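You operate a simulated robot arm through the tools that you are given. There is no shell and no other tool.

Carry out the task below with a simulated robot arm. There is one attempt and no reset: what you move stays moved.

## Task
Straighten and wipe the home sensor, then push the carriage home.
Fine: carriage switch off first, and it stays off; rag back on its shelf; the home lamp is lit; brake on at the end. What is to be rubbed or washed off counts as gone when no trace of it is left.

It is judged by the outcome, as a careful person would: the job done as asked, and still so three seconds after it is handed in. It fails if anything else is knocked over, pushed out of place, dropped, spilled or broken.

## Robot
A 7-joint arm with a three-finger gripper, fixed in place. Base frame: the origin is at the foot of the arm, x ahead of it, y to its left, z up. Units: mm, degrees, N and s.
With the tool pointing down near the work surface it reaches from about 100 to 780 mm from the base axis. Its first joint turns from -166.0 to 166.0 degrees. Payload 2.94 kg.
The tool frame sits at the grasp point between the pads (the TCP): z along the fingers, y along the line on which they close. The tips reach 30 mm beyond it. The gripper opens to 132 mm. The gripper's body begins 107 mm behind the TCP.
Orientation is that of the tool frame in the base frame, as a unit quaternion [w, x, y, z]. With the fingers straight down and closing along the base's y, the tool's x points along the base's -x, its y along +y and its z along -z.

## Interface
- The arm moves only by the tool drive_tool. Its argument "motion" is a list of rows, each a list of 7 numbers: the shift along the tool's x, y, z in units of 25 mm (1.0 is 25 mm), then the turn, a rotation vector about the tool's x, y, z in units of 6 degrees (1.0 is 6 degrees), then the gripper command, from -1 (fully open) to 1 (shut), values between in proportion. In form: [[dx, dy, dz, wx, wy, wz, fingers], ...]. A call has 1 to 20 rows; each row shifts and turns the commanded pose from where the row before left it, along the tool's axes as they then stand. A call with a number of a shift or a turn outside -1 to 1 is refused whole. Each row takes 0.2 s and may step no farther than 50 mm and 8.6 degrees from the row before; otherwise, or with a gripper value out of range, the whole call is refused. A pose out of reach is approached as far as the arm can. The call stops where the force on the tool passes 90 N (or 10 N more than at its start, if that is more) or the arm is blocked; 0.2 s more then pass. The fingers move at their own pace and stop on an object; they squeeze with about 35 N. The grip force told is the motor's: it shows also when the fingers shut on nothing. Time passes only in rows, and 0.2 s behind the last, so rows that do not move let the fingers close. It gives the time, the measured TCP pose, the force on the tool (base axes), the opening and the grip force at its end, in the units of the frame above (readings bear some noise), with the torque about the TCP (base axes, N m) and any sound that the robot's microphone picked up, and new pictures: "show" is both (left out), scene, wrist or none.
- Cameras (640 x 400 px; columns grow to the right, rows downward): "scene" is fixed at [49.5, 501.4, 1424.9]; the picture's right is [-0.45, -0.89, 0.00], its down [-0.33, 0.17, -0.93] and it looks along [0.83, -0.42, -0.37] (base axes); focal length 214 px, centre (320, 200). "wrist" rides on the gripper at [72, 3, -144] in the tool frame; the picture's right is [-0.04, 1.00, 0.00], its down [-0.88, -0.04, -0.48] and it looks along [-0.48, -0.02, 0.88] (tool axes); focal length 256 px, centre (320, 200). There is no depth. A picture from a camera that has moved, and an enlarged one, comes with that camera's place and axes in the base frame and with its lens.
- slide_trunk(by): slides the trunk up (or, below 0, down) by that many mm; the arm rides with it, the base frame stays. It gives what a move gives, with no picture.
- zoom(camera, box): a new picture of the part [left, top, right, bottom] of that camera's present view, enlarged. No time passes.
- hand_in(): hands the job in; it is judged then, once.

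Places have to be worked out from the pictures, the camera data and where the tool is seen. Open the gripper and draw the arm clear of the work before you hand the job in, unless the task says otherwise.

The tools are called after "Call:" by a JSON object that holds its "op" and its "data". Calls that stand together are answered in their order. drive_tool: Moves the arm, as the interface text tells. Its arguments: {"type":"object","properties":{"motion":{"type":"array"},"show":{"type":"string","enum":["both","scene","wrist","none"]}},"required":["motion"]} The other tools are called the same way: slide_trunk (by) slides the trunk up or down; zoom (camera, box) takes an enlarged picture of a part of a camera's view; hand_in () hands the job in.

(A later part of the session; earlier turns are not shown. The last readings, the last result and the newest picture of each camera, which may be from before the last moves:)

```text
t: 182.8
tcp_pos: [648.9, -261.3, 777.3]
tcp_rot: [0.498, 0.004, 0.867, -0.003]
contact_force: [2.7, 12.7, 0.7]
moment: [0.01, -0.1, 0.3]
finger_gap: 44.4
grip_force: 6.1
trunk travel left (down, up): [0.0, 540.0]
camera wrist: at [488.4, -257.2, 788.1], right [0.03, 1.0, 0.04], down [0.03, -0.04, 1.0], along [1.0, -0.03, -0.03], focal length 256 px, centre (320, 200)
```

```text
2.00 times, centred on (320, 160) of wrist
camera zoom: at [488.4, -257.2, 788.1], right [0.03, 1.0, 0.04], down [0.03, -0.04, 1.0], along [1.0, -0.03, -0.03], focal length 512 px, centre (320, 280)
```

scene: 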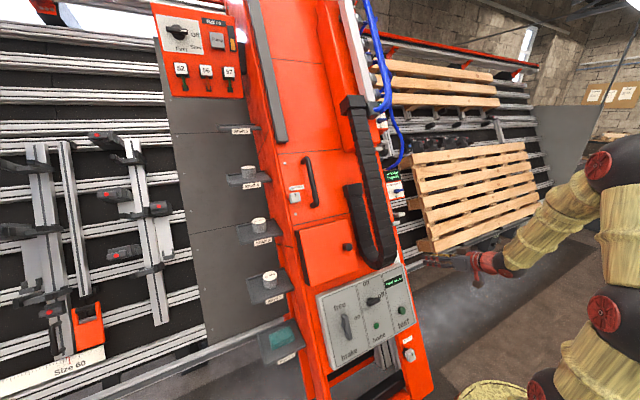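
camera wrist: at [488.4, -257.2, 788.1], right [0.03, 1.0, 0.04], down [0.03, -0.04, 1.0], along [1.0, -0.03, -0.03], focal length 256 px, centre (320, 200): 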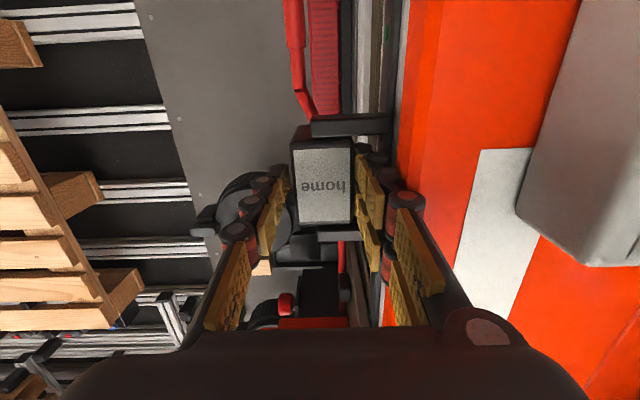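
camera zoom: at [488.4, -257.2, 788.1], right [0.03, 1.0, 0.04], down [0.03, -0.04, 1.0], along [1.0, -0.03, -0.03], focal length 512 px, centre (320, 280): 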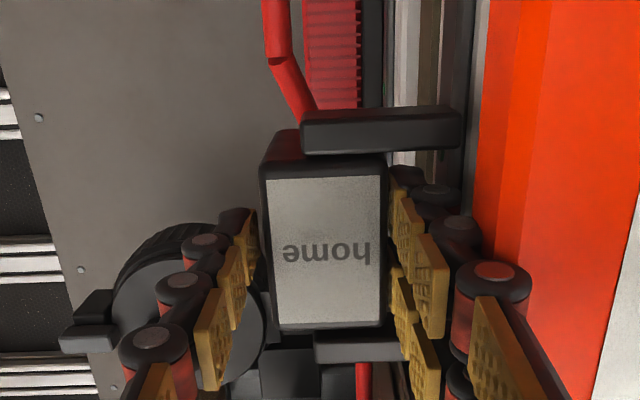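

The box now looks straight (its receding edges point at the panel-normal vanishing point). I squeeze fully to press it square between the pads and read the gap.

Call:
{"op": "drive_tool", "data": {"motion": [[0, 0, 0, 0, 0, 0, 0.7], [0, 0, 0, 0, 0, 0, 1], [0, 0, 0, 0, 0, 0, 1], [0, 0, 0, 0, 0, 0, 1]], "show": "wrist"}}

Call:
{"op": "zoom", "data": {"camera": "wrist", "box": [220, 60, 420, 260]}}

```text
t: 183.8
tcp_pos: [650.2, -263.9, 776.9]
tcp_rot: [0.497, 0.006, 0.868, -0.005]
contact_force: [4.7, 8.0, -2.0]
moment: [-0.61, -0.03, 1.05]
finger_gap: 39.5
grip_force: 42.0
trunk travel left (down, up): [0.0, 540.0]
camera wrist: at [488.3, -258.9, 788.1], right [0.04, 1.0, 0.04], down [0.03, -0.04, 1.0], along [1.0, -0.04, -0.03], focal length 256 px, centre (320, 200)
```

wrist: 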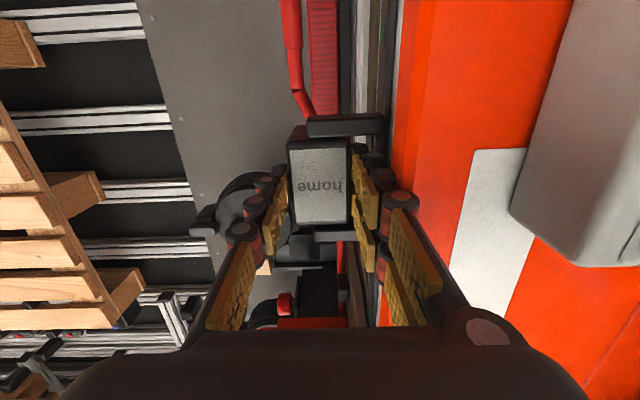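

```text
2.00 times, centred on (320, 160) of wrist
camera zoom: at [488.3, -258.9, 788.1], right [0.04, 1.0, 0.04], down [0.03, -0.04, 1.0], along [1.0, -0.04, -0.03], focal length 512 px, centre (320, 280)
```

zoom: 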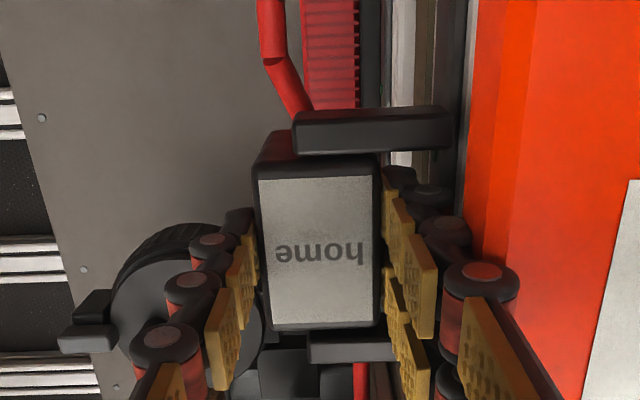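

Squeezed square at 39.5 mm. I open again and see whether the box stays straight.

Call:
{"op": "drive_tool", "data": {"motion": [[0, 0, 0, 0, 0, 0, 0.5], [0, 0, 0, 0, 0, 0, 0.27], [0, 0.03, 0, 0, 0, 0, 0.27], [0, 0, -0.4, 0, 0, 0, 0.27], [0, 0, -0.8, 0, 0, 0, 0.27], [0, 0, -0.8, 0, 0, 0, 0.27]], "show": "wrist"}}

Call:
{"op": "zoom", "data": {"camera": "wrist", "box": [240, 60, 420, 220]}}

```text
t: 185.2
tcp_pos: [604.3, -260.7, 802.8]
tcp_rot: [0.498, 0.006, 0.867, -0.004]
contact_force: [-2.0, -2.4, 1.0]
moment: [0.04, -0.02, 0.07]
finger_gap: 47.2
grip_force: 0.1
trunk travel left (down, up): [0.0, 540.0]
camera wrist: at [444.5, -256.4, 813.5], right [0.03, 1.0, 0.04], down [0.03, -0.04, 1.0], along [1.0, -0.03, -0.03], focal length 256 px, centre (320, 200)
```

wrist: 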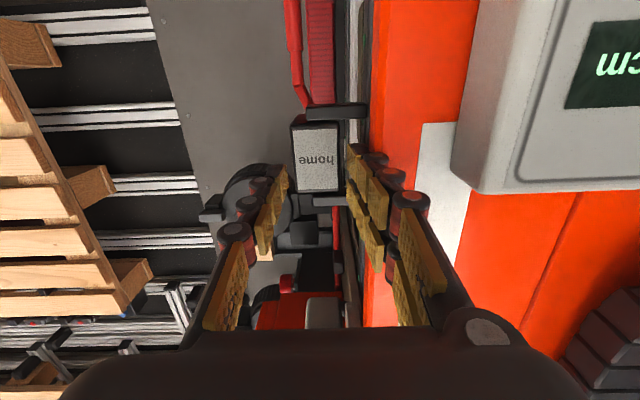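

```text
2.50 times, centred on (330, 140) of wrist
camera zoom: at [444.5, -256.4, 813.5], right [0.03, 1.0, 0.04], down [0.03, -0.04, 1.0], along [1.0, -0.03, -0.03], focal length 640 px, centre (295, 350)
```

zoom: 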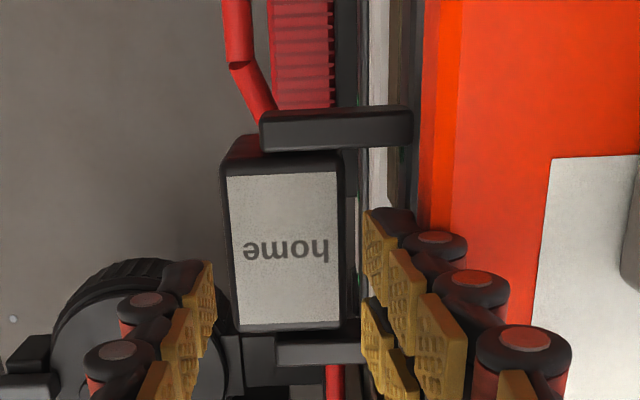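

The sensor box is now square in its lugs (its edges match the machine's axes within about 2°). Next, the carriage: I back out and move down to view it.

Call:
{"op": "drive_tool", "data": {"motion": [[0, 0, -1, 0, 0, 0, 0.4], [0, 0, -1, 0, 0, 0, 0.4], [0, 0, -1, 0, 0, 0, 0.4], [0, 0, -1, 0, 0, 0, 0.4], [0, 0, -1, 0, 0, 0, 0.4], [0, 0, 0, 0, 1, 0, 0.4], [0, 0, 0, 0, 1, 0, 0.4], [0, 0, 0, 0, 1, 0, 0.4], [0, 0, 0, 0, 1, 0, 0.4], [0.87, -0.26, 0.57, 0, 0, 0, 0.4], [0.87, -0.26, 0.57, 0, 0, 0, 0.4], [0.87, -0.26, 0.57, 0, 0, 0, 0.4], [0.87, -0.26, 0.57, 0, 0, 0, 0.4], [0.87, -0.26, 0.57, 0, 0, 0, 0.4], [0.87, -0.26, 0.57, 0, 0, 0, 0.4]]}}

Call:
{"op": "zoom", "data": {"camera": "wrist", "box": [200, 0, 440, 180]}}

```text
t: 188.4
tcp_pos: [441.2, -298.3, 721.4]
tcp_rot: [0.306, 0.006, 0.952, -0.002]
contact_force: [-0.6, -0.2, 1.2]
moment: [-0.01, 0.01, -0.01]
finger_gap: 39.8
grip_force: 0.1
trunk travel left (down, up): [0.0, 540.0]
camera wrist: at [298.0, -294.4, 795.9], right [0.05, 1.0, 0.02], down [0.44, -0.04, 0.9], along [0.9, -0.03, -0.44], focal length 256 px, centre (320, 200)
```

scene: 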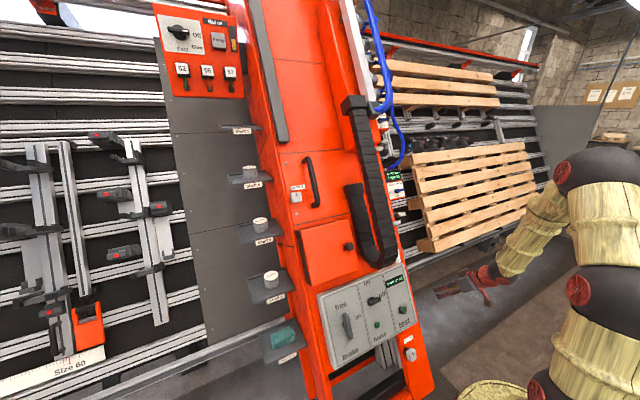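
wrist: 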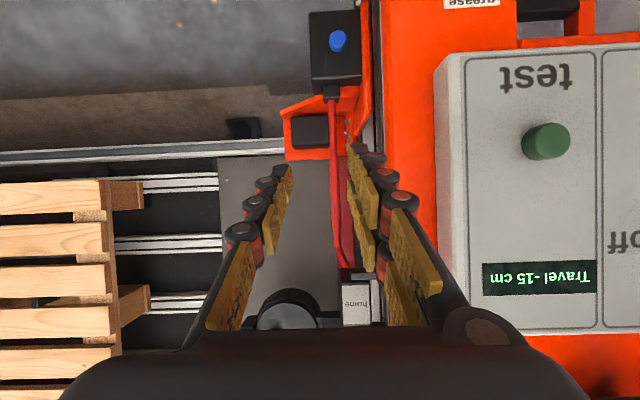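

```text
2.22 times, centred on (320, 90) of wrist
camera zoom: at [298.0, -294.4, 795.9], right [0.05, 1.0, 0.02], down [0.44, -0.04, 0.9], along [0.9, -0.03, -0.44], focal length 569 px, centre (320, 444)
```

zoom: 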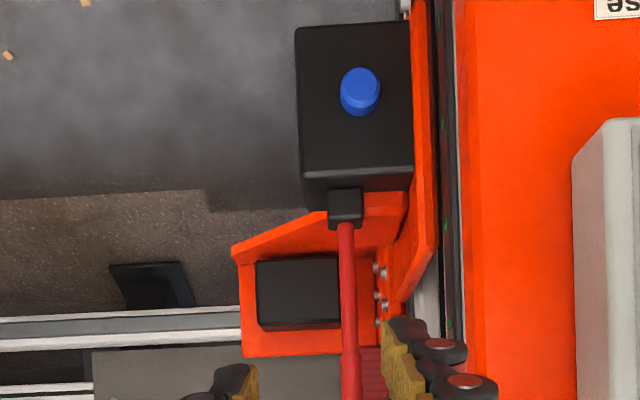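

The carriage motor box spans about y -311…-237 with its lower end near u≈592 (about [512, -274, 388]). I close the gripper and descend in front of it to get below its lower edge.

Call:
{"op": "drive_tool", "data": {"motion": [[0, 0, 0, 0, 1, 0, 1], [0.558, 0.01, 0.933, 0, 0, 0, 1], [0.558, 0.01, 0.933, 0, 0, 0, 1], [0.558, 0.01, 0.933, 0, 0, 0, 1], [0.558, 0.01, 0.933, 0, 0, 0, 1], [0.558, 0.01, 0.933, 0, 0, 0, 1], [0.558, 0.01, 0.933, 0, 0, 0, 1], [0.558, 0.01, 0.933, 0, 0, 0, 1]]}}

Call:
{"op": "zoom", "data": {"camera": "wrist", "box": [200, 0, 440, 200]}}

```text
t: 190.2
tcp_pos: [435.5, -296.7, 530.2]
tcp_rot: [0.256, 0.005, 0.967, -0.002]
contact_force: [-0.7, -0.6, -0.1]
moment: [-0.01, 0.02, -0.02]
finger_gap: 0.0
grip_force: 29.0
trunk travel left (down, up): [0.0, 540.0]
camera wrist: at [302.1, -293.5, 619.4], right [0.05, 1.0, 0.02], down [0.53, -0.04, 0.85], along [0.85, -0.03, -0.53], focal length 256 px, centre (320, 200)
```

scene: 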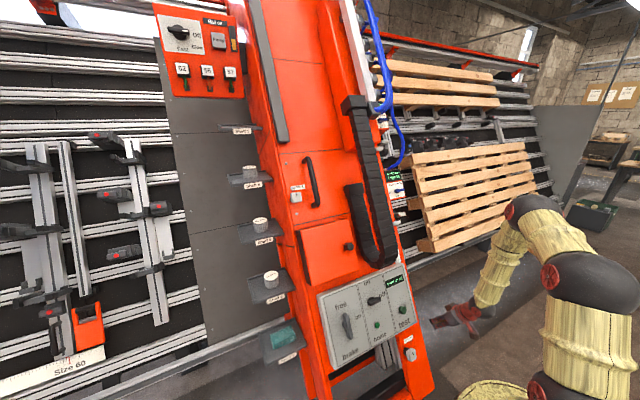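
wrist: 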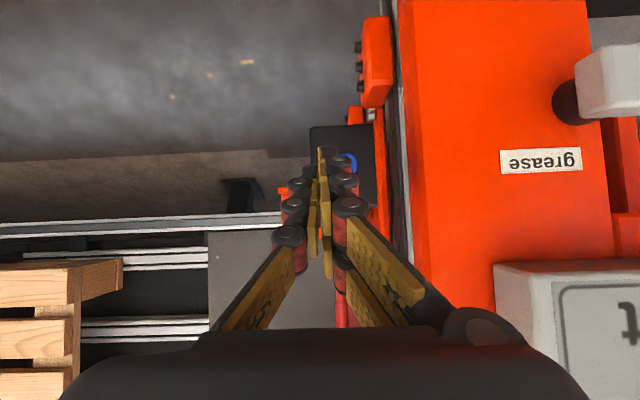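

```text
2.00 times, centred on (320, 100) of wrist
camera zoom: at [302.1, -293.5, 619.4], right [0.05, 1.0, 0.02], down [0.53, -0.04, 0.85], along [0.85, -0.03, -0.53], focal length 512 px, centre (320, 400)
```

zoom: 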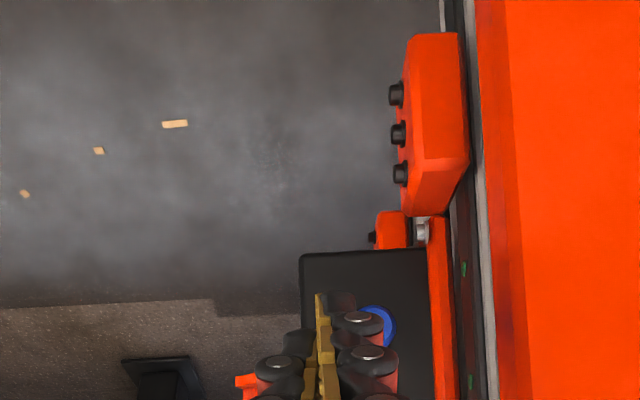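

I see the motor's lower edge and free space beneath it at y≈-297 (the orange stop block is further left at y>-257). I tilt slightly steeper and go down to just below and in front of the motor.

Call:
{"op": "drive_tool", "data": {"motion": [[0, 0, 0, 0, 0.5, 0, 1], [0.347, 0.007, 0.845, 0, 0, 0, 1], [0.347, 0.007, 0.845, 0, 0, 0, 1], [0.347, 0.007, 0.845, 0, 0, 0, 1], [0.347, 0.007, 0.845, 0, 0, 0, 1], [0.347, 0.007, 0.845, 0, 0, 0, 1], [0.347, 0.007, 0.845, 0, 0, 0, 1]]}}

Call:
{"op": "zoom", "data": {"camera": "wrist", "box": [220, 60, 420, 260]}}

```text
t: 191.8
tcp_pos: [446.8, -295.7, 394.7]
tcp_rot: [0.23, 0.007, 0.973, -0.002]
contact_force: [0.0, 0.1, 0.0]
moment: [0.02, 0.01, 0.0]
finger_gap: 0.0
grip_force: 28.0
trunk travel left (down, up): [0.0, 540.0]
camera wrist: at [317.5, -291.8, 490.2], right [0.05, 1.0, 0.02], down [0.57, -0.05, 0.82], along [0.82, -0.03, -0.57], focal length 256 px, centre (320, 200)
```

scene: 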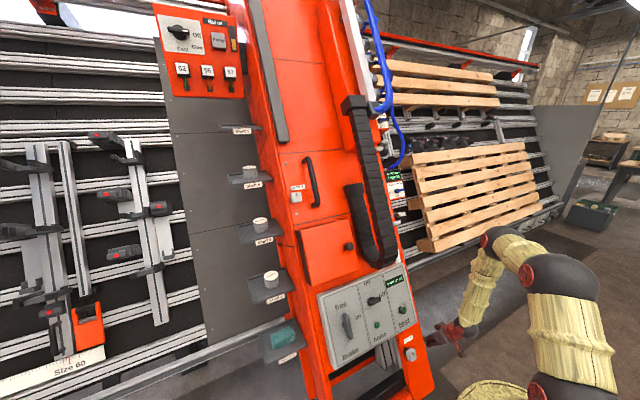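
wrist: 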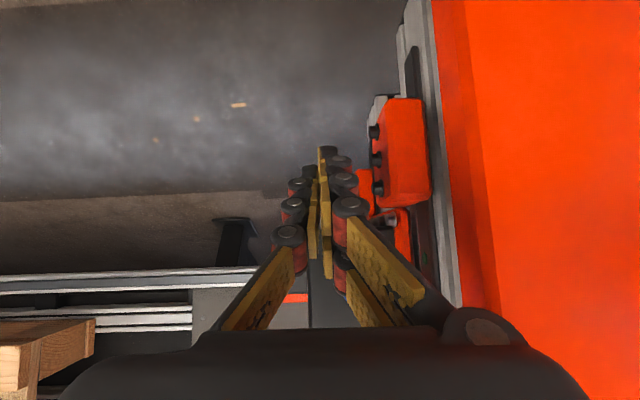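

```text
2.00 times, centred on (320, 160) of wrist
camera zoom: at [317.5, -291.8, 490.2], right [0.05, 1.0, 0.02], down [0.57, -0.05, 0.82], along [0.82, -0.03, -0.57], focal length 512 px, centre (320, 280)
```

zoom: 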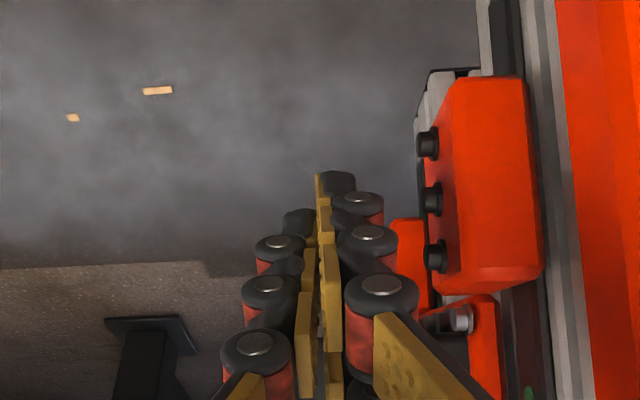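

The fingertips are now below the motor's edge. I move in along the panel normal (63 mm) so the fingers reach under the motor.

Call:
{"op": "drive_tool", "data": {"motion": [[-0.457, 0, 0.704, 0, 0, 0, 1], [-0.457, 0, 0.704, 0, 0, 0, 1], [-0.457, 0, 0.704, 0, 0, 0, 1], [0, 0, 0, 0, 0, 0, 1]], "show": "wrist"}}

Call:
{"op": "zoom", "data": {"camera": "wrist", "box": [220, 60, 420, 260]}}

```text
t: 192.8
tcp_pos: [499.6, -296.7, 361.3]
tcp_rot: [0.229, 0.006, 0.973, -0.001]
contact_force: [-4.3, -0.4, -1.8]
moment: [-0.03, -0.09, 0.01]
finger_gap: 0.1
grip_force: 28.7
trunk travel left (down, up): [0.0, 540.0]
camera wrist: at [370.4, -292.3, 457.5], right [0.05, 1.0, 0.02], down [0.57, -0.05, 0.82], along [0.82, -0.03, -0.57], focal length 256 px, centre (320, 200)
```

wrist: 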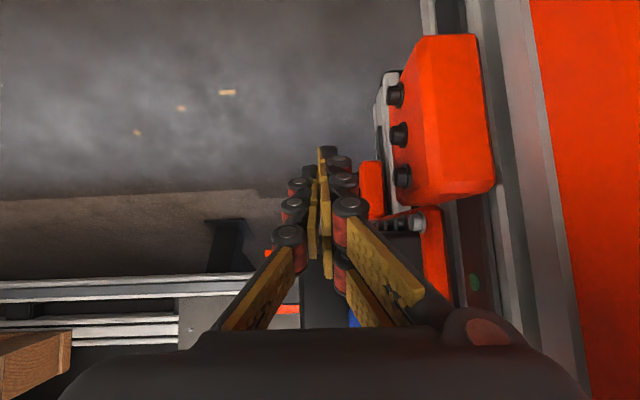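

```text
2.00 times, centred on (320, 160) of wrist
camera zoom: at [370.4, -292.3, 457.5], right [0.05, 1.0, 0.02], down [0.57, -0.05, 0.82], along [0.82, -0.03, -0.57], focal length 512 px, centre (320, 280)
```

zoom: 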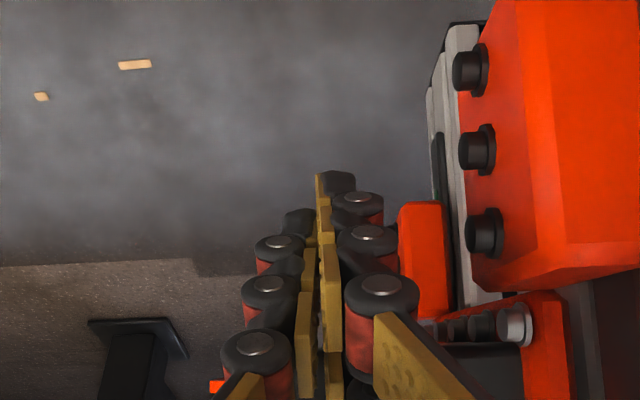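

Light contact with the motor's lower edge. I push 20 mm up along the column and check the travel display.

Call:
{"op": "drive_tool", "data": {"motion": [[-0.252, 0, -0.163, 0, 0, 0, 1], [-0.252, 0, -0.163, 0, 0, 0, 1], [-0.252, 0, -0.163, 0, 0, 0, 1], [0, 0, 0, 0, 0, 0, 1]], "show": "wrist"}}

Call:
{"op": "zoom", "data": {"camera": "scene", "box": [310, 260, 440, 380]}}

```text
t: 193.6
tcp_pos: [495.5, -286.5, 371.0]
tcp_rot: [0.214, 0.009, 0.977, 0.005]
contact_force: [-8.4, 4.9, 8.7]
moment: [-0.08, -0.31, 0.16]
finger_gap: 0.0
grip_force: 28.5
trunk travel left (down, up): [0.0, 540.0]
stopped in row 4: the force on the tool passed its limit at 95 N (the readings are from after the stop); the commanded pose is now the measured one
camera wrist: at [370.2, -284.1, 471.7], right [0.05, 1.0, 0.03], down [0.6, -0.06, 0.8], along [0.8, -0.03, -0.6], focal length 256 px, centre (320, 200)
```

wrist: 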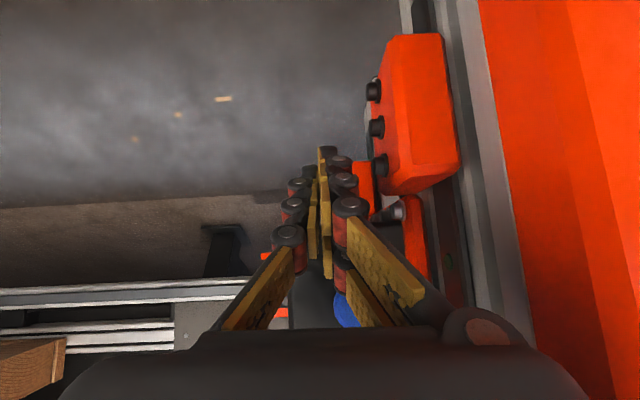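

```text
3.33 times, centred on (375, 320) of scene
camera zoom: at [49.5, 501.4, 1424.9], right [-0.45, -0.89, 0.0], down [-0.33, 0.17, -0.93], along [0.83, -0.42, -0.37], focal length 715 px, centre (137, -200)
```

zoom: 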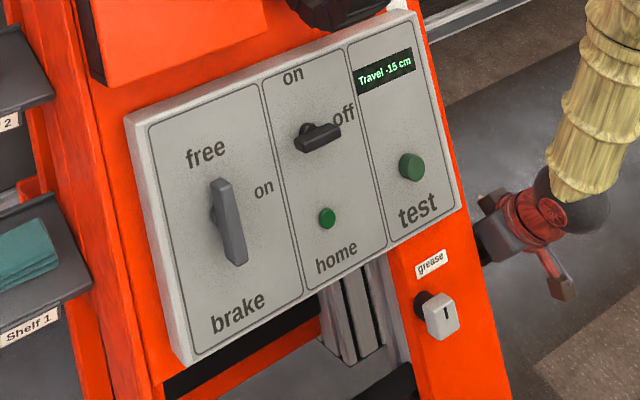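

The carriage did not budge at 95 N and the display still reads -15; the brake bar looks several degrees short of vertical, so it may not be fully free. I back out from under the motor and go up to turn the brake all the way.

Call:
{"op": "drive_tool", "data": {"motion": [[0.27, -0.2, 0.174, 0, 0, 0, 1], [0.49, -0.1, -0.755, 0, 0, 0, 1], [0.49, 0, -0.755, 0, 0, 0, 1], [0.49, 0, -0.755, 0, 0, 0, 1], [0.49, 0, -0.755, 0, 0, 0, 1], [-0.3, 0, -0.95, 0, 0, 0, 1], [-0.3, 0, -0.95, 0, 0, 0, 0.5], [-0.3, 0, -0.95, 0, 0, 0, 0.2], [-0.3, 0, -0.95, 0, 0, 0, 0.2], [-0.3, 0, -0.95, 0, 0, 0, 0.2], [-0.3, 0, -0.95, 0, 0, 0, 0.2], [-0.3, 0, -0.95, 0, 0, 0, 0.2], [-0.3, 0, -0.95, 0, 0, 0, 0.2], [-0.3, 0, -0.95, 0, 0, 0, 0.2], [-0.3, 0, -0.95, 0, 0, 0, 0.2]]}}

```text
t: 196.8
tcp_pos: [385.3, -297.6, 660.4]
tcp_rot: [0.213, 0.011, 0.977, 0.003]
contact_force: [0.7, 0.8, -0.2]
moment: [-0.01, 0.03, -0.01]
finger_gap: 52.8
grip_force: 0.0
trunk travel left (down, up): [0.0, 540.0]
camera wrist: at [258.9, -295.1, 760.1], right [0.06, 1.0, 0.03], down [0.6, -0.06, 0.8], along [0.8, -0.03, -0.6], focal length 256 px, centre (320, 200)
```

scene: 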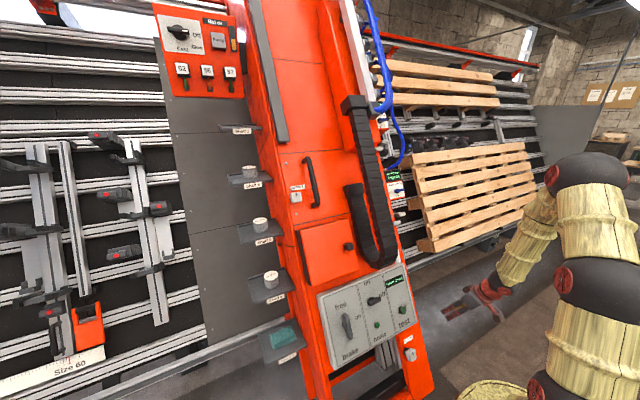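
wrist: 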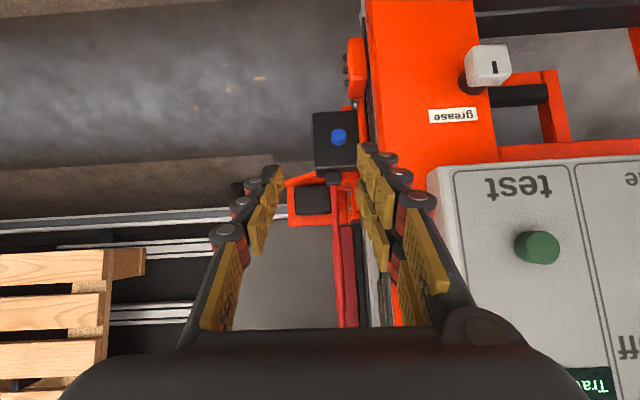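

Call:
{"op": "drive_tool", "data": {"motion": [[0, 1, 0, 0, -0.975, 0, 0.2], [0, 1, 0, 0, -0.975, 0, 0.2], [0, 1, 0, 0, -0.975, 0, 0.2], [0, 1, 0, 0, -0.975, 0, 0.2], [-0.295, 0.976, -0.12, 0, 0, 0, 0.2], [-0.295, 0.976, -0.12, 0, 0, 0, 0.2], [-0.295, 0.976, -0.12, 0, 0, 0, 0.2], [-0.295, 0.976, -0.12, 0, 0, 0, 0.2], [-0.295, 0.976, -0.12, 0, 0, 0, 0.2], [-0.295, 0.976, -0.12, 0, 0, 0, 0.2], [-0.295, 0.976, -0.12, 0, 0, 0, 0.2], [-0.295, 0.976, -0.12, 0, 0, 0, 0.2], [-0.295, 0.976, -0.12, 0, 0, 0, 0.2], [-0.295, 0.976, -0.12, 0, 0, 0, 0.2], [-0.295, 0.976, -0.12, 0, 0, 0, 0.2], [-0.295, 0.976, -0.12, 0, 0, 0, 0.2], [-0.295, 0.976, -0.12, 0, 0, 0, 0.2], [-0.295, 0.976, -0.12, 0, 0, 0, 0.2], [-0.295, 0.976, -0.12, 0, 0, 0, 0.2]]}}

Call:
{"op": "zoom", "data": {"camera": "wrist", "box": [200, 40, 440, 240]}}

```text
t: 200.8
tcp_pos: [431.6, 166.5, 779.1]
tcp_rot: [0.408, 0.011, 0.913, 0.002]
contact_force: [-0.4, -1.4, 1.0]
moment: [0.04, 0.01, 0.03]
finger_gap: 52.7
grip_force: 0.0
trunk travel left (down, up): [0.0, 540.0]
camera wrist: at [277.7, 170.5, 820.8], right [0.05, 1.0, 0.04], down [0.23, -0.05, 0.97], along [0.97, -0.04, -0.23], focal length 256 px, centre (320, 200)
```

scene: 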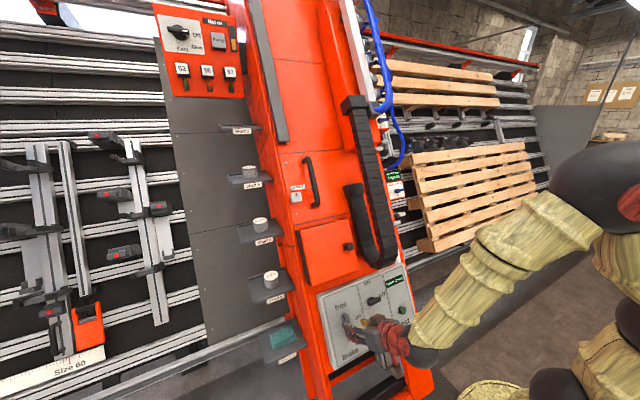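
wrist: 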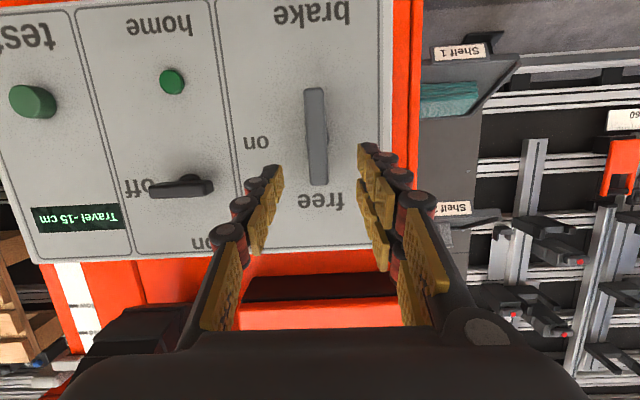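

```text
2.00 times, centred on (320, 140) of wrist
camera zoom: at [277.7, 170.5, 820.8], right [0.05, 1.0, 0.04], down [0.23, -0.05, 0.97], along [0.97, -0.04, -0.23], focal length 512 px, centre (320, 320)
```

zoom: 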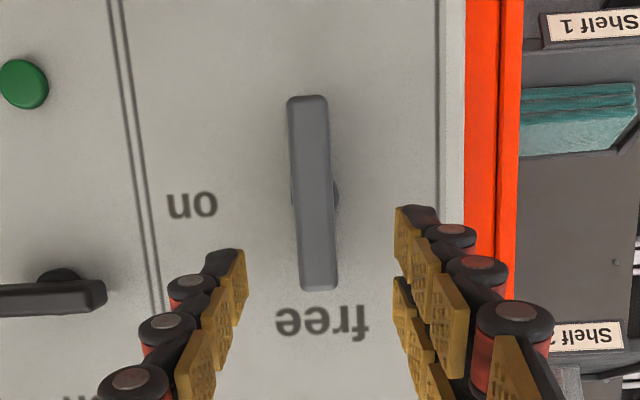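

The close view shows the brake bar is in fact exactly vertical at "free", so the earlier push failed because my inclined finger slid off the edge. I'll push again with the finger square under the motor, coming from the front-right; I go back over there.

Call:
{"op": "drive_tool", "data": {"motion": [[-0.1, -1, -0.6, 0, 0, 0, 1], [-0.1, -1, -0.6, 0, 0, 0, 1], [-0.1, -1, -0.6, 0, 0, 0, 1], [-0.1, -1, -0.5, 0, 0, 0, 1], [-0.1, -1, -0.4, 0, 0, 0, 1], [-0.1, -1, -0.3, 0, 0, 0, 1], [-0.1, -1, -0.2, 0, 0, 0, 1], [0, -1, 0, 0, 0, 0, 1], [0, -1, 0, 0, 0, 0, 1], [0, -1, 0, 0, 0, 0, 1], [-0.49, -0.925, 0.454, 0, 0, 0, 1], [-0.49, -0.925, 0.454, 0, 0, 0, 1], [-0.49, -0.925, 0.454, 0, 0, 0, 1], [-0.49, -0.925, 0.454, 0, 0, 0, 1], [-0.49, -0.925, 0.454, 0, 0, 0, 1], [-0.49, -0.925, 0.454, 0, 0, 0, 1], [-0.49, -0.925, 0.454, 0, 0, 0, 1], [-0.49, -0.925, 0.454, 0, 0, 0, 1], [0, -0.5, 0, 0, -1, 0, 1], [0, -0.5, 0, 0, -1, 0, 1]], "show": "none"}}

```text
t: 205.0
tcp_pos: [523.3, -279.1, 862.4]
tcp_rot: [0.508, -0.009, 0.862, 0.002]
contact_force: [-0.1, -0.3, -0.7]
moment: [-0.02, -0.02, -0.02]
finger_gap: 0.0
grip_force: 28.3
trunk travel left (down, up): [0.0, 540.0]
```

Call:
{"op": "drive_tool", "data": {"motion": [[0.585, -0.91, 0.37, 0, 0, 0, 1], [0.585, -0.91, 0.37, 0, 0, 0, 1], [0.585, -0.91, 0.37, 0, 0, 0, 1], [0.585, -0.91, 0.37, 0, 0, 0, 1], [0, 0, 0, -1, 0, 0, 1], [0, 0, 0, -1, 0, 0, 1], [0, 0, 0, -1, 0, 0, 1], [0, 0, 0, -1, 0, 0, 1], [0, 0, 0, -1, 0, 0, 1], [0, 0, 0, -1, 0, 0, 1]]}}

Call:
{"op": "zoom", "data": {"camera": "wrist", "box": [200, 0, 440, 200]}}

```text
t: 207.2
tcp_pos: [510.5, -385.9, 781.9]
tcp_rot: [0.479, -0.145, 0.823, 0.269]
contact_force: [0.3, 0.7, 0.6]
moment: [-0.01, 0.02, -0.02]
finger_gap: 0.0
grip_force: 28.2
trunk travel left (down, up): [0.0, 540.0]
camera wrist: at [370.3, -467.1, 776.3], right [-0.47, 0.81, 0.34], down [0.12, -0.32, 0.94], along [0.87, 0.48, 0.06], focal length 256 px, centre (320, 200)
```

scene: 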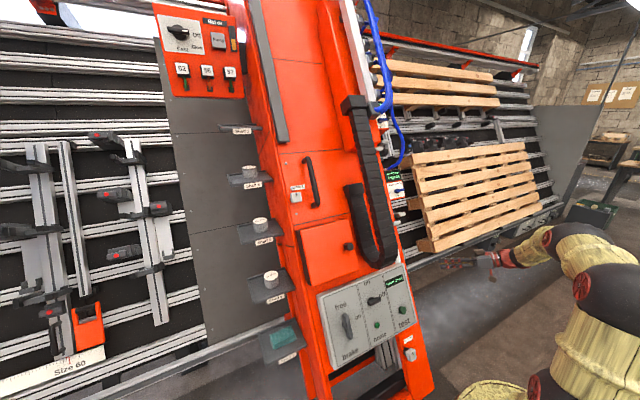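
wrist: 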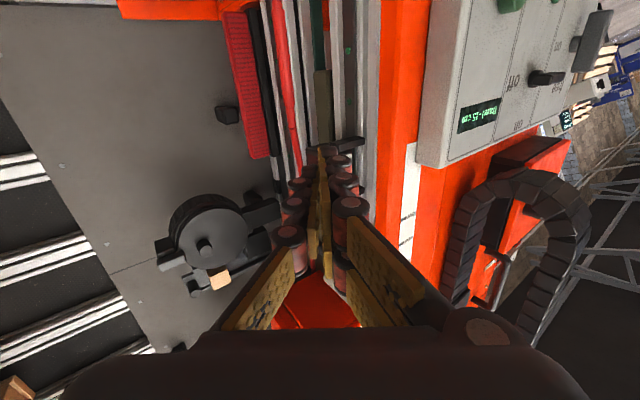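

```text
2.00 times, centred on (320, 100) of wrist
camera zoom: at [370.3, -467.1, 776.3], right [-0.47, 0.81, 0.34], down [0.12, -0.32, 0.94], along [0.87, 0.48, 0.06], focal length 512 px, centre (320, 400)
```

zoom: 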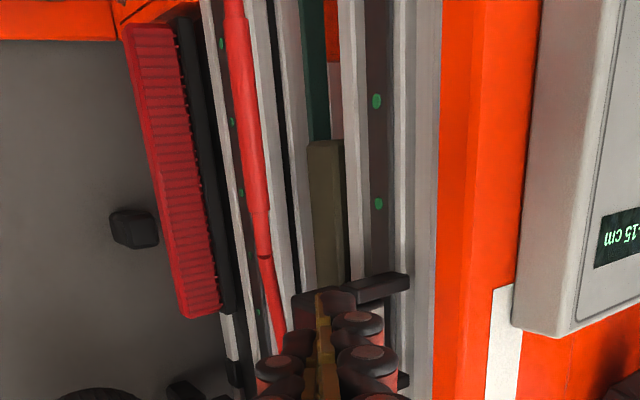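

In position, finger square to the column direction. I descend along the column (in front-right of the motor) until below the motor's lower end.

Call:
{"op": "drive_tool", "data": {"motion": [[0.953, -0.123, 0.236, 0, 0, 0, 1], [0.953, -0.123, 0.236, 0, 0, 0, 1], [0.953, -0.123, 0.236, 0, 0, 0, 1], [0.953, -0.123, 0.236, 0, 0, 0, 1], [0.953, -0.123, 0.236, 0, 0, 0, 1], [0.953, -0.123, 0.236, 0, 0, 0, 1], [0.953, -0.123, 0.236, 0, 0, 0, 1], [0.953, -0.123, 0.236, 0, 0, 0, 1]]}}

```text
t: 209.0
tcp_pos: [461.9, -375.9, 589.7]
tcp_rot: [0.48, -0.147, 0.822, 0.268]
contact_force: [-0.5, 0.2, 0.6]
moment: [-0.01, 0.04, -0.01]
finger_gap: 0.0
grip_force: 28.1
trunk travel left (down, up): [0.0, 540.0]
camera wrist: at [321.7, -457.0, 585.1], right [-0.47, 0.81, 0.34], down [0.12, -0.32, 0.94], along [0.87, 0.48, 0.06], focal length 256 px, centre (320, 200)
```

scene: 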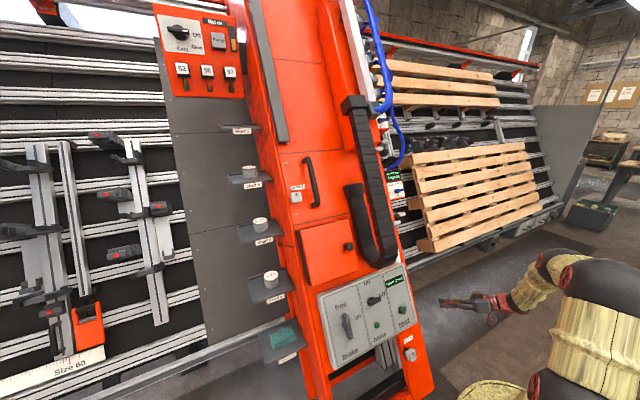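
wrist: 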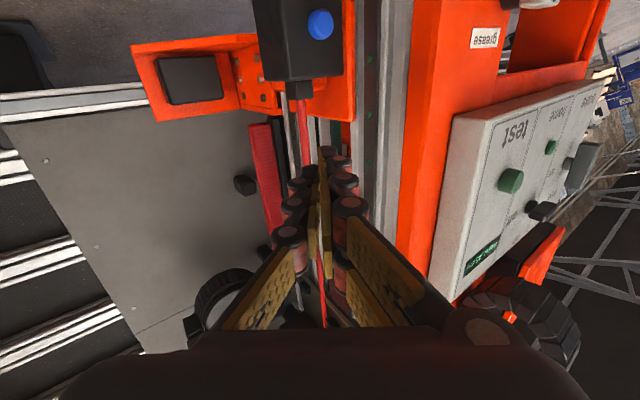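

Call:
{"op": "zoom", "data": {"camera": "wrist", "box": [220, 0, 400, 150]}}

Call:
{"op": "drive_tool", "data": {"motion": [[0.953, -0.123, 0.236, 0, 0, 0, 1], [0.953, -0.123, 0.236, 0, 0, 0, 1], [0.953, -0.123, 0.236, 0, 0, 0, 1], [0.953, -0.123, 0.236, 0, 0, 0, 1], [0.953, -0.123, 0.236, 0, 0, 0, 1], [0.953, -0.123, 0.236, 0, 0, 0, 1]], "show": "wrist"}}

Call:
{"op": "zoom", "data": {"camera": "wrist", "box": [200, 0, 440, 200]}}

```text
2.67 times, centred on (310, 75) of wrist
camera zoom: at [321.7, -457.0, 585.1], right [-0.47, 0.81, 0.34], down [0.12, -0.32, 0.94], along [0.87, 0.48, 0.06], focal length 683 px, centre (347, 533)
```

zoom: 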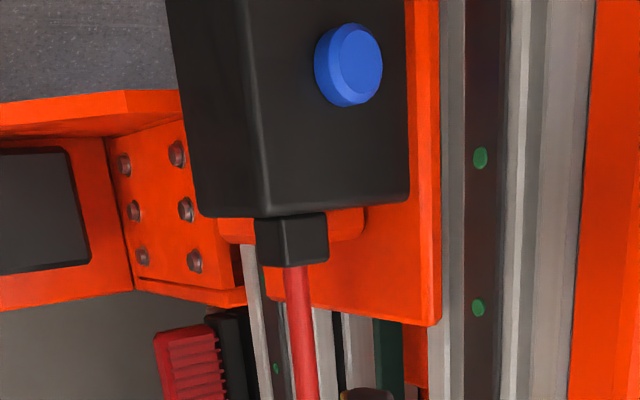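

```text
t: 210.4
tcp_pos: [423.6, -368.0, 445.7]
tcp_rot: [0.48, -0.144, 0.823, 0.266]
contact_force: [-0.9, -0.6, -0.5]
moment: [0.01, 0.05, -0.02]
finger_gap: 0.0
grip_force: 29.0
trunk travel left (down, up): [0.0, 540.0]
camera wrist: at [284.9, -449.2, 441.7], right [-0.47, 0.81, 0.34], down [0.12, -0.32, 0.94], along [0.87, 0.48, 0.06], focal length 256 px, centre (320, 200)
```

wrist: 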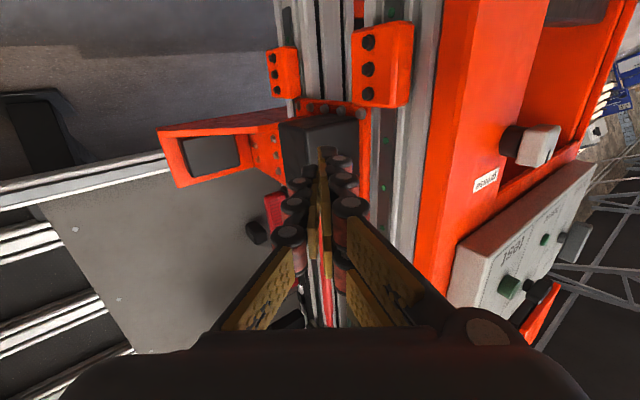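

```text
2.00 times, centred on (320, 100) of wrist
camera zoom: at [284.9, -449.2, 441.7], right [-0.47, 0.81, 0.34], down [0.12, -0.32, 0.94], along [0.87, 0.48, 0.06], focal length 512 px, centre (320, 400)
```

zoom: 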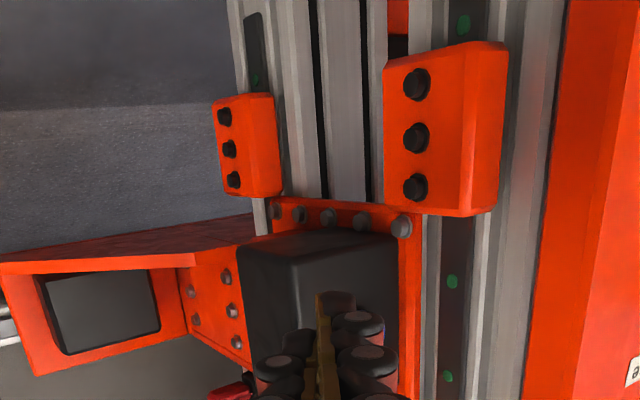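

I see the carriage resting against its two lower stop blocks, with the motor's lower face free. I lower another 26 mm and slide the closed fingers under the motor along their axis.

Call:
{"op": "drive_tool", "data": {"motion": [[1, 0, 0, 0, 0, 0, 1], [0.04, 0, 0.9, 0, 0, 0, 1], [0, 0, 0.95, 0, 0, 0, 1], [0, 0, 0.95, 0, 0, 0, 1], [0, 0, 0.95, 0, 0, 0, 1], [0, 0, 0.95, 0, 0, 0, 1]]}}

Call:
{"op": "zoom", "data": {"camera": "wrist", "box": [200, 0, 440, 200]}}

```text
t: 211.9
tcp_pos: [487.5, -304.5, 381.7]
tcp_rot: [0.482, -0.144, 0.821, 0.268]
contact_force: [-55.7, -16.3, 28.3]
moment: [0.83, -1.18, 0.22]
finger_gap: 0.2
grip_force: 28.5
trunk travel left (down, up): [0.0, 540.0]
stopped in row 6: the force on the tool passed its limit at 101 N (the readings are from after the stop); the commanded pose is now the measured one
camera wrist: at [347.6, -384.5, 376.2], right [-0.47, 0.81, 0.34], down [0.11, -0.32, 0.94], along [0.87, 0.48, 0.06], focal length 256 px, centre (320, 200)
```

scene: 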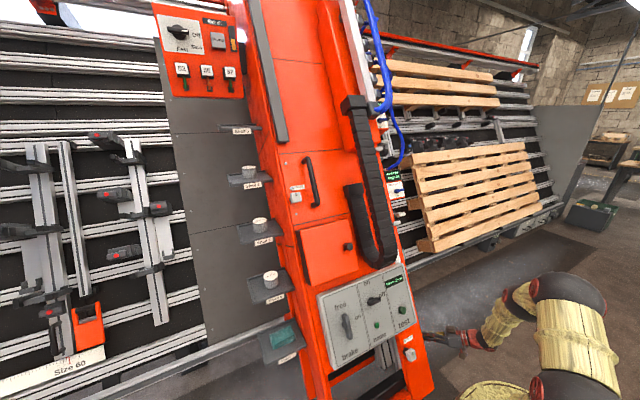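
wrist: 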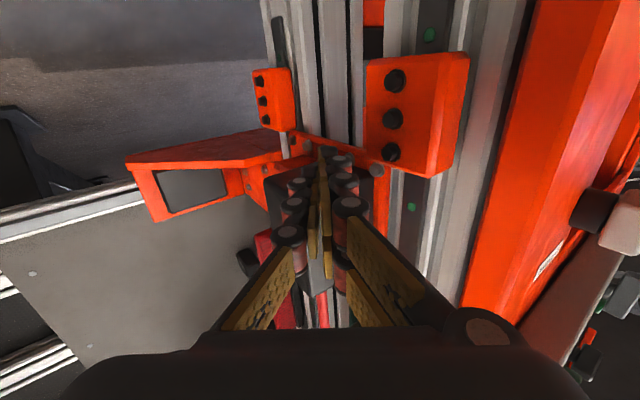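

```text
2.00 times, centred on (320, 100) of wrist
camera zoom: at [347.6, -384.5, 376.2], right [-0.47, 0.81, 0.34], down [0.11, -0.32, 0.94], along [0.87, 0.48, 0.06], focal length 512 px, centre (320, 400)
```

zoom: 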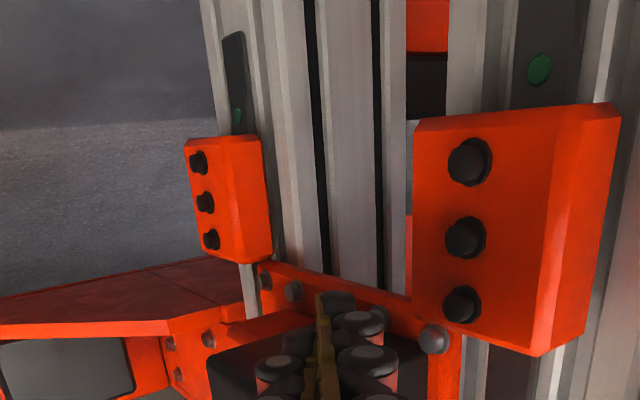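

The tip butted against the motor's front (force along the normal), so the motor reaches a little lower than I estimated. I back off, go 20 mm lower and slide in again.

Call:
{"op": "drive_tool", "data": {"motion": [[0, 0, -0.8, 0, 0, 0, 1], [0.8, 0, 0, 0, 0, 0, 1], [0, 0, 0.5, 0, 0, 0, 1], [0, 0, 0.4, 0, 0, 0, 1], [0, 0, 0, 0, 0, 0, 1]], "show": "wrist"}}

Call:
{"op": "zoom", "data": {"camera": "wrist", "box": [220, 80, 420, 240]}}

```text
t: 213.1
tcp_pos: [482.1, -300.2, 361.3]
tcp_rot: [0.481, -0.145, 0.822, 0.267]
contact_force: [0.0, 0.1, 0.1]
moment: [-0.02, 0.0, 0.01]
finger_gap: 0.0
grip_force: 28.5
trunk travel left (down, up): [0.0, 540.0]
camera wrist: at [342.5, -381.4, 356.2], right [-0.47, 0.81, 0.34], down [0.11, -0.32, 0.94], along [0.87, 0.48, 0.06], focal length 256 px, centre (320, 200)
```

wrist: 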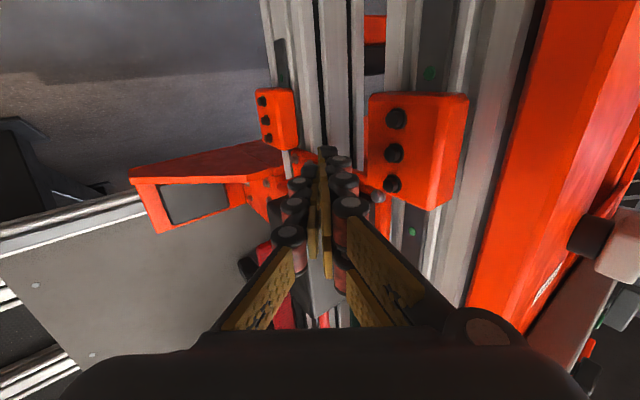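

```text
2.50 times, centred on (320, 160) of wrist
camera zoom: at [342.5, -381.4, 356.2], right [-0.47, 0.81, 0.34], down [0.11, -0.32, 0.94], along [0.87, 0.48, 0.06], focal length 640 px, centre (320, 300)
```

zoom: 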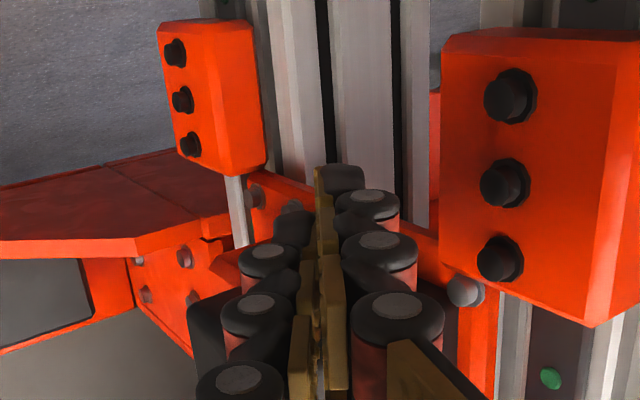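

No contact now: the fingers pass below. I insert 25 mm further and then raise gently until touching.

Call:
{"op": "drive_tool", "data": {"motion": [[0, 0, 0.5, 0, 0, 0, 1], [0, 0, 0.5, 0, 0, 0, 1], [-0.15, 0, 0, 0, 0, 0, 1], [-0.15, 0, 0, 0, 0, 0, 1], [0, 0, 0, 0, 0, 0, 1]], "show": "none"}}

```text
t: 214.3
tcp_pos: [503.4, -285.9, 358.0]
tcp_rot: [0.481, -0.145, 0.822, 0.267]
contact_force: [0.4, -0.7, 0.5]
moment: [-0.01, 0.04, 0.01]
finger_gap: 0.2
grip_force: 28.4
trunk travel left (down, up): [0.0, 540.0]
```

Call:
{"op": "drive_tool", "data": {"motion": [[-0.15, 0, 0, 0, 0, 0, 1], [-0.15, 0, 0, 0, 0, 0, 1], [-0.15, 0, 0, 0, 0, 0, 1], [0, 0, 0, 0, 0, 0, 1]], "show": "none"}}

```text
t: 215.3
tcp_pos: [505.3, -285.7, 362.3]
tcp_rot: [0.477, -0.143, 0.824, 0.269]
contact_force: [-41.9, -18.9, -43.2]
moment: [0.07, -0.45, -0.24]
finger_gap: 0.0
grip_force: 28.8
trunk travel left (down, up): [0.0, 540.0]
```

Now I press squarely under the motor: 58 N along the column. I increase the push.

Call:
{"op": "drive_tool", "data": {"motion": [[-0.1, 0, 0, 0, 0, 0, 1], [-0.1, 0, 0, 0, 0, 0, 1], [0, 0, 0, 0, 0, 0, 1]], "show": "wrist"}}

Call:
{"op": "zoom", "data": {"camera": "scene", "box": [310, 260, 440, 380]}}

```text
t: 215.9
tcp_pos: [505.4, -278.8, 361.7]
tcp_rot: [0.472, -0.143, 0.826, 0.271]
contact_force: [-11.2, -7.2, -16.4]
moment: [0.05, -0.16, -0.24]
finger_gap: 0.0
grip_force: 28.2
trunk travel left (down, up): [0.0, 540.0]
stopped in row 2: the force on the tool passed its limit at 92 N (the readings are from after the stop); the commanded pose is now the measured one
camera wrist: at [366.4, -360.7, 359.7], right [-0.47, 0.81, 0.35], down [0.13, -0.33, 0.94], along [0.87, 0.49, 0.04], focal length 256 px, centre (320, 200)
```

wrist: 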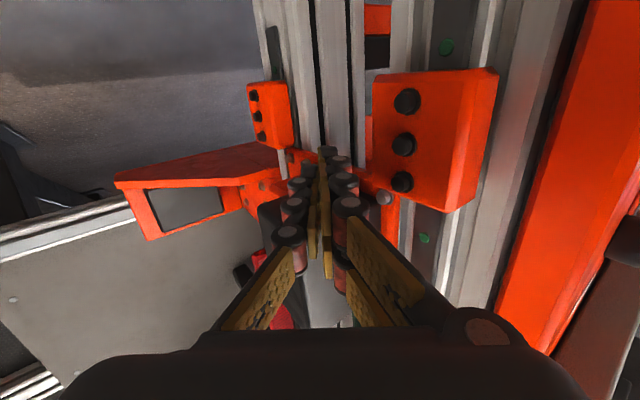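

```text
3.33 times, centred on (375, 320) of scene
camera zoom: at [49.5, 501.4, 1424.9], right [-0.45, -0.89, 0.0], down [-0.33, 0.17, -0.93], along [0.83, -0.42, -0.37], focal length 715 px, centre (137, -200)
```

zoom: 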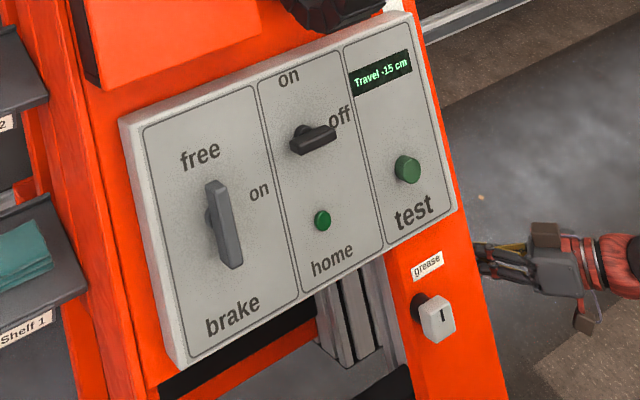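

The panel seems to have shifted slightly in the scene picture compared to before. I check this by zooming on the same regions as at the start.

Call:
{"op": "zoom", "data": {"camera": "scene", "box": [300, 250, 440, 400]}}

Call:
{"op": "zoom", "data": {"camera": "scene", "box": [270, 140, 350, 290]}}

Call:
{"op": "zoom", "data": {"camera": "scene", "box": [200, 280, 440, 400]}}

```text
2.67 times, centred on (370, 325) of scene
camera zoom: at [49.5, 501.4, 1424.9], right [-0.45, -0.89, 0.0], down [-0.33, 0.17, -0.93], along [0.83, -0.42, -0.37], focal length 572 px, centre (187, -133)
```

zoom: 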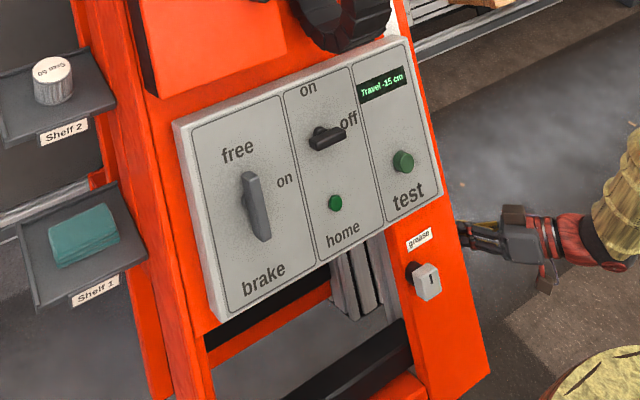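

```text
2.67 times, centred on (310, 215) of scene
camera zoom: at [49.5, 501.4, 1424.9], right [-0.45, -0.89, 0.0], down [-0.33, 0.17, -0.93], along [0.83, -0.42, -0.37], focal length 572 px, centre (347, 160)
```

zoom: 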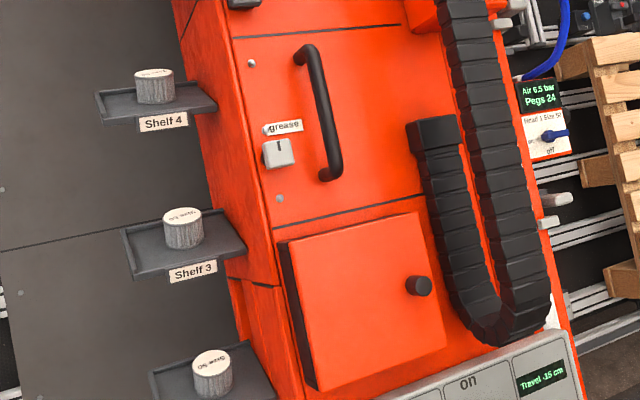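

```text
2.67 times, centred on (320, 340) of scene
camera zoom: at [49.5, 501.4, 1424.9], right [-0.45, -0.89, 0.0], down [-0.33, 0.17, -0.93], along [0.83, -0.42, -0.37], focal length 572 px, centre (320, -173)
```

zoom: 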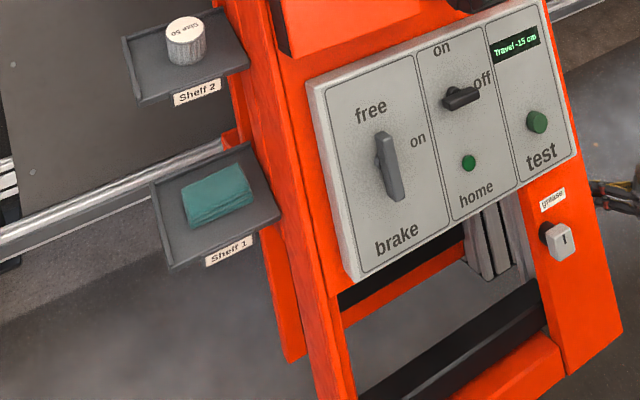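

The panel shows small sideways shifts of the whole column between pictures, and my tool was carried sideways with it: so the "carriage" is the whole column on its horizontal rails, not this motor unit. I withdraw from under the motor the way I came.

Call:
{"op": "drive_tool", "data": {"motion": [[0.4, 0, 0, 0, 0, 0, 1], [0, 0, -0.95, 0, 0, 0, 1], [0, 0, -0.95, 0, 0, 0, 1], [0, 0, -0.95, 0, 0, 0, 1], [0, 0, -0.95, 0, 0, 0, 1], [0, 0, -0.95, 0, 0, 0, 1], [0, 0, -0.95, 0, 0, 0, 1], [-1, 0, 0, 0, 0, 0, 1], [-1, 0, 0, 0, 0, 0, 1], [-1, 0, 0, 0, 0, 0, 1], [-1, 0, 0, 0, 0, 0, 1], [-1, 0, 0, 0, 0, 0, 1], [-1, 0, 0, 0, 0, 0, 1], [-1, 0, 0, 0, 0, 0, 1], [-1, 0, 0, 0, 0, 0, 1], [-1, 0, 0, 0, 0, 0, 1], [-1, 0, -0.2, 0, 0, 0, 1], [-1, 0, -0.2, 0, 0, 0, 1]]}}

Call:
{"op": "zoom", "data": {"camera": "wrist", "box": [180, 0, 420, 170]}}

```text
t: 219.7
tcp_pos: [533.0, -374.6, 653.3]
tcp_rot: [0.474, -0.143, 0.826, 0.27]
contact_force: [0.5, 0.1, -0.5]
moment: [0.0, -0.05, 0.02]
finger_gap: 0.1
grip_force: 28.7
trunk travel left (down, up): [0.0, 540.0]
camera wrist: at [393.6, -456.0, 650.3], right [-0.47, 0.81, 0.35], down [0.13, -0.33, 0.94], along [0.87, 0.49, 0.05], focal length 256 px, centre (320, 200)
```

scene: 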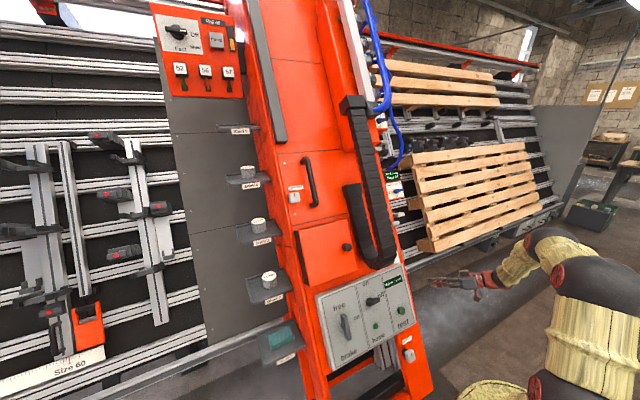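
wrist: 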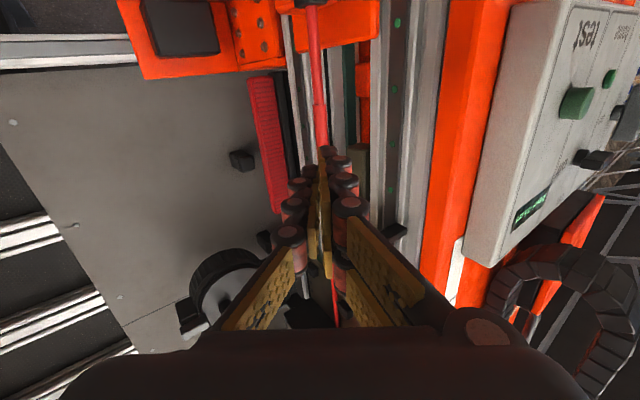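

```text
2.35 times, centred on (300, 85) of wrist
camera zoom: at [393.6, -456.0, 650.3], right [-0.47, 0.81, 0.35], down [0.13, -0.33, 0.94], along [0.87, 0.49, 0.05], focal length 602 px, centre (367, 471)
```

zoom: 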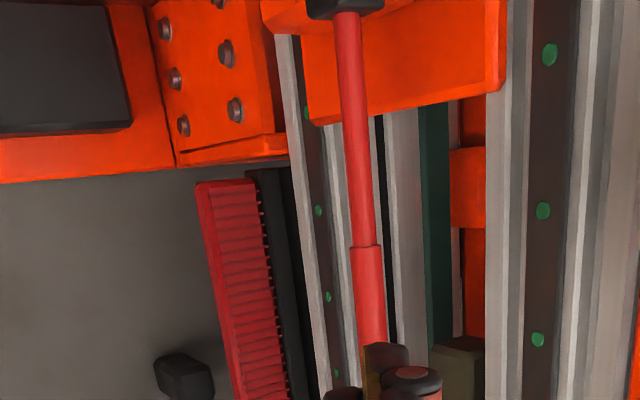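

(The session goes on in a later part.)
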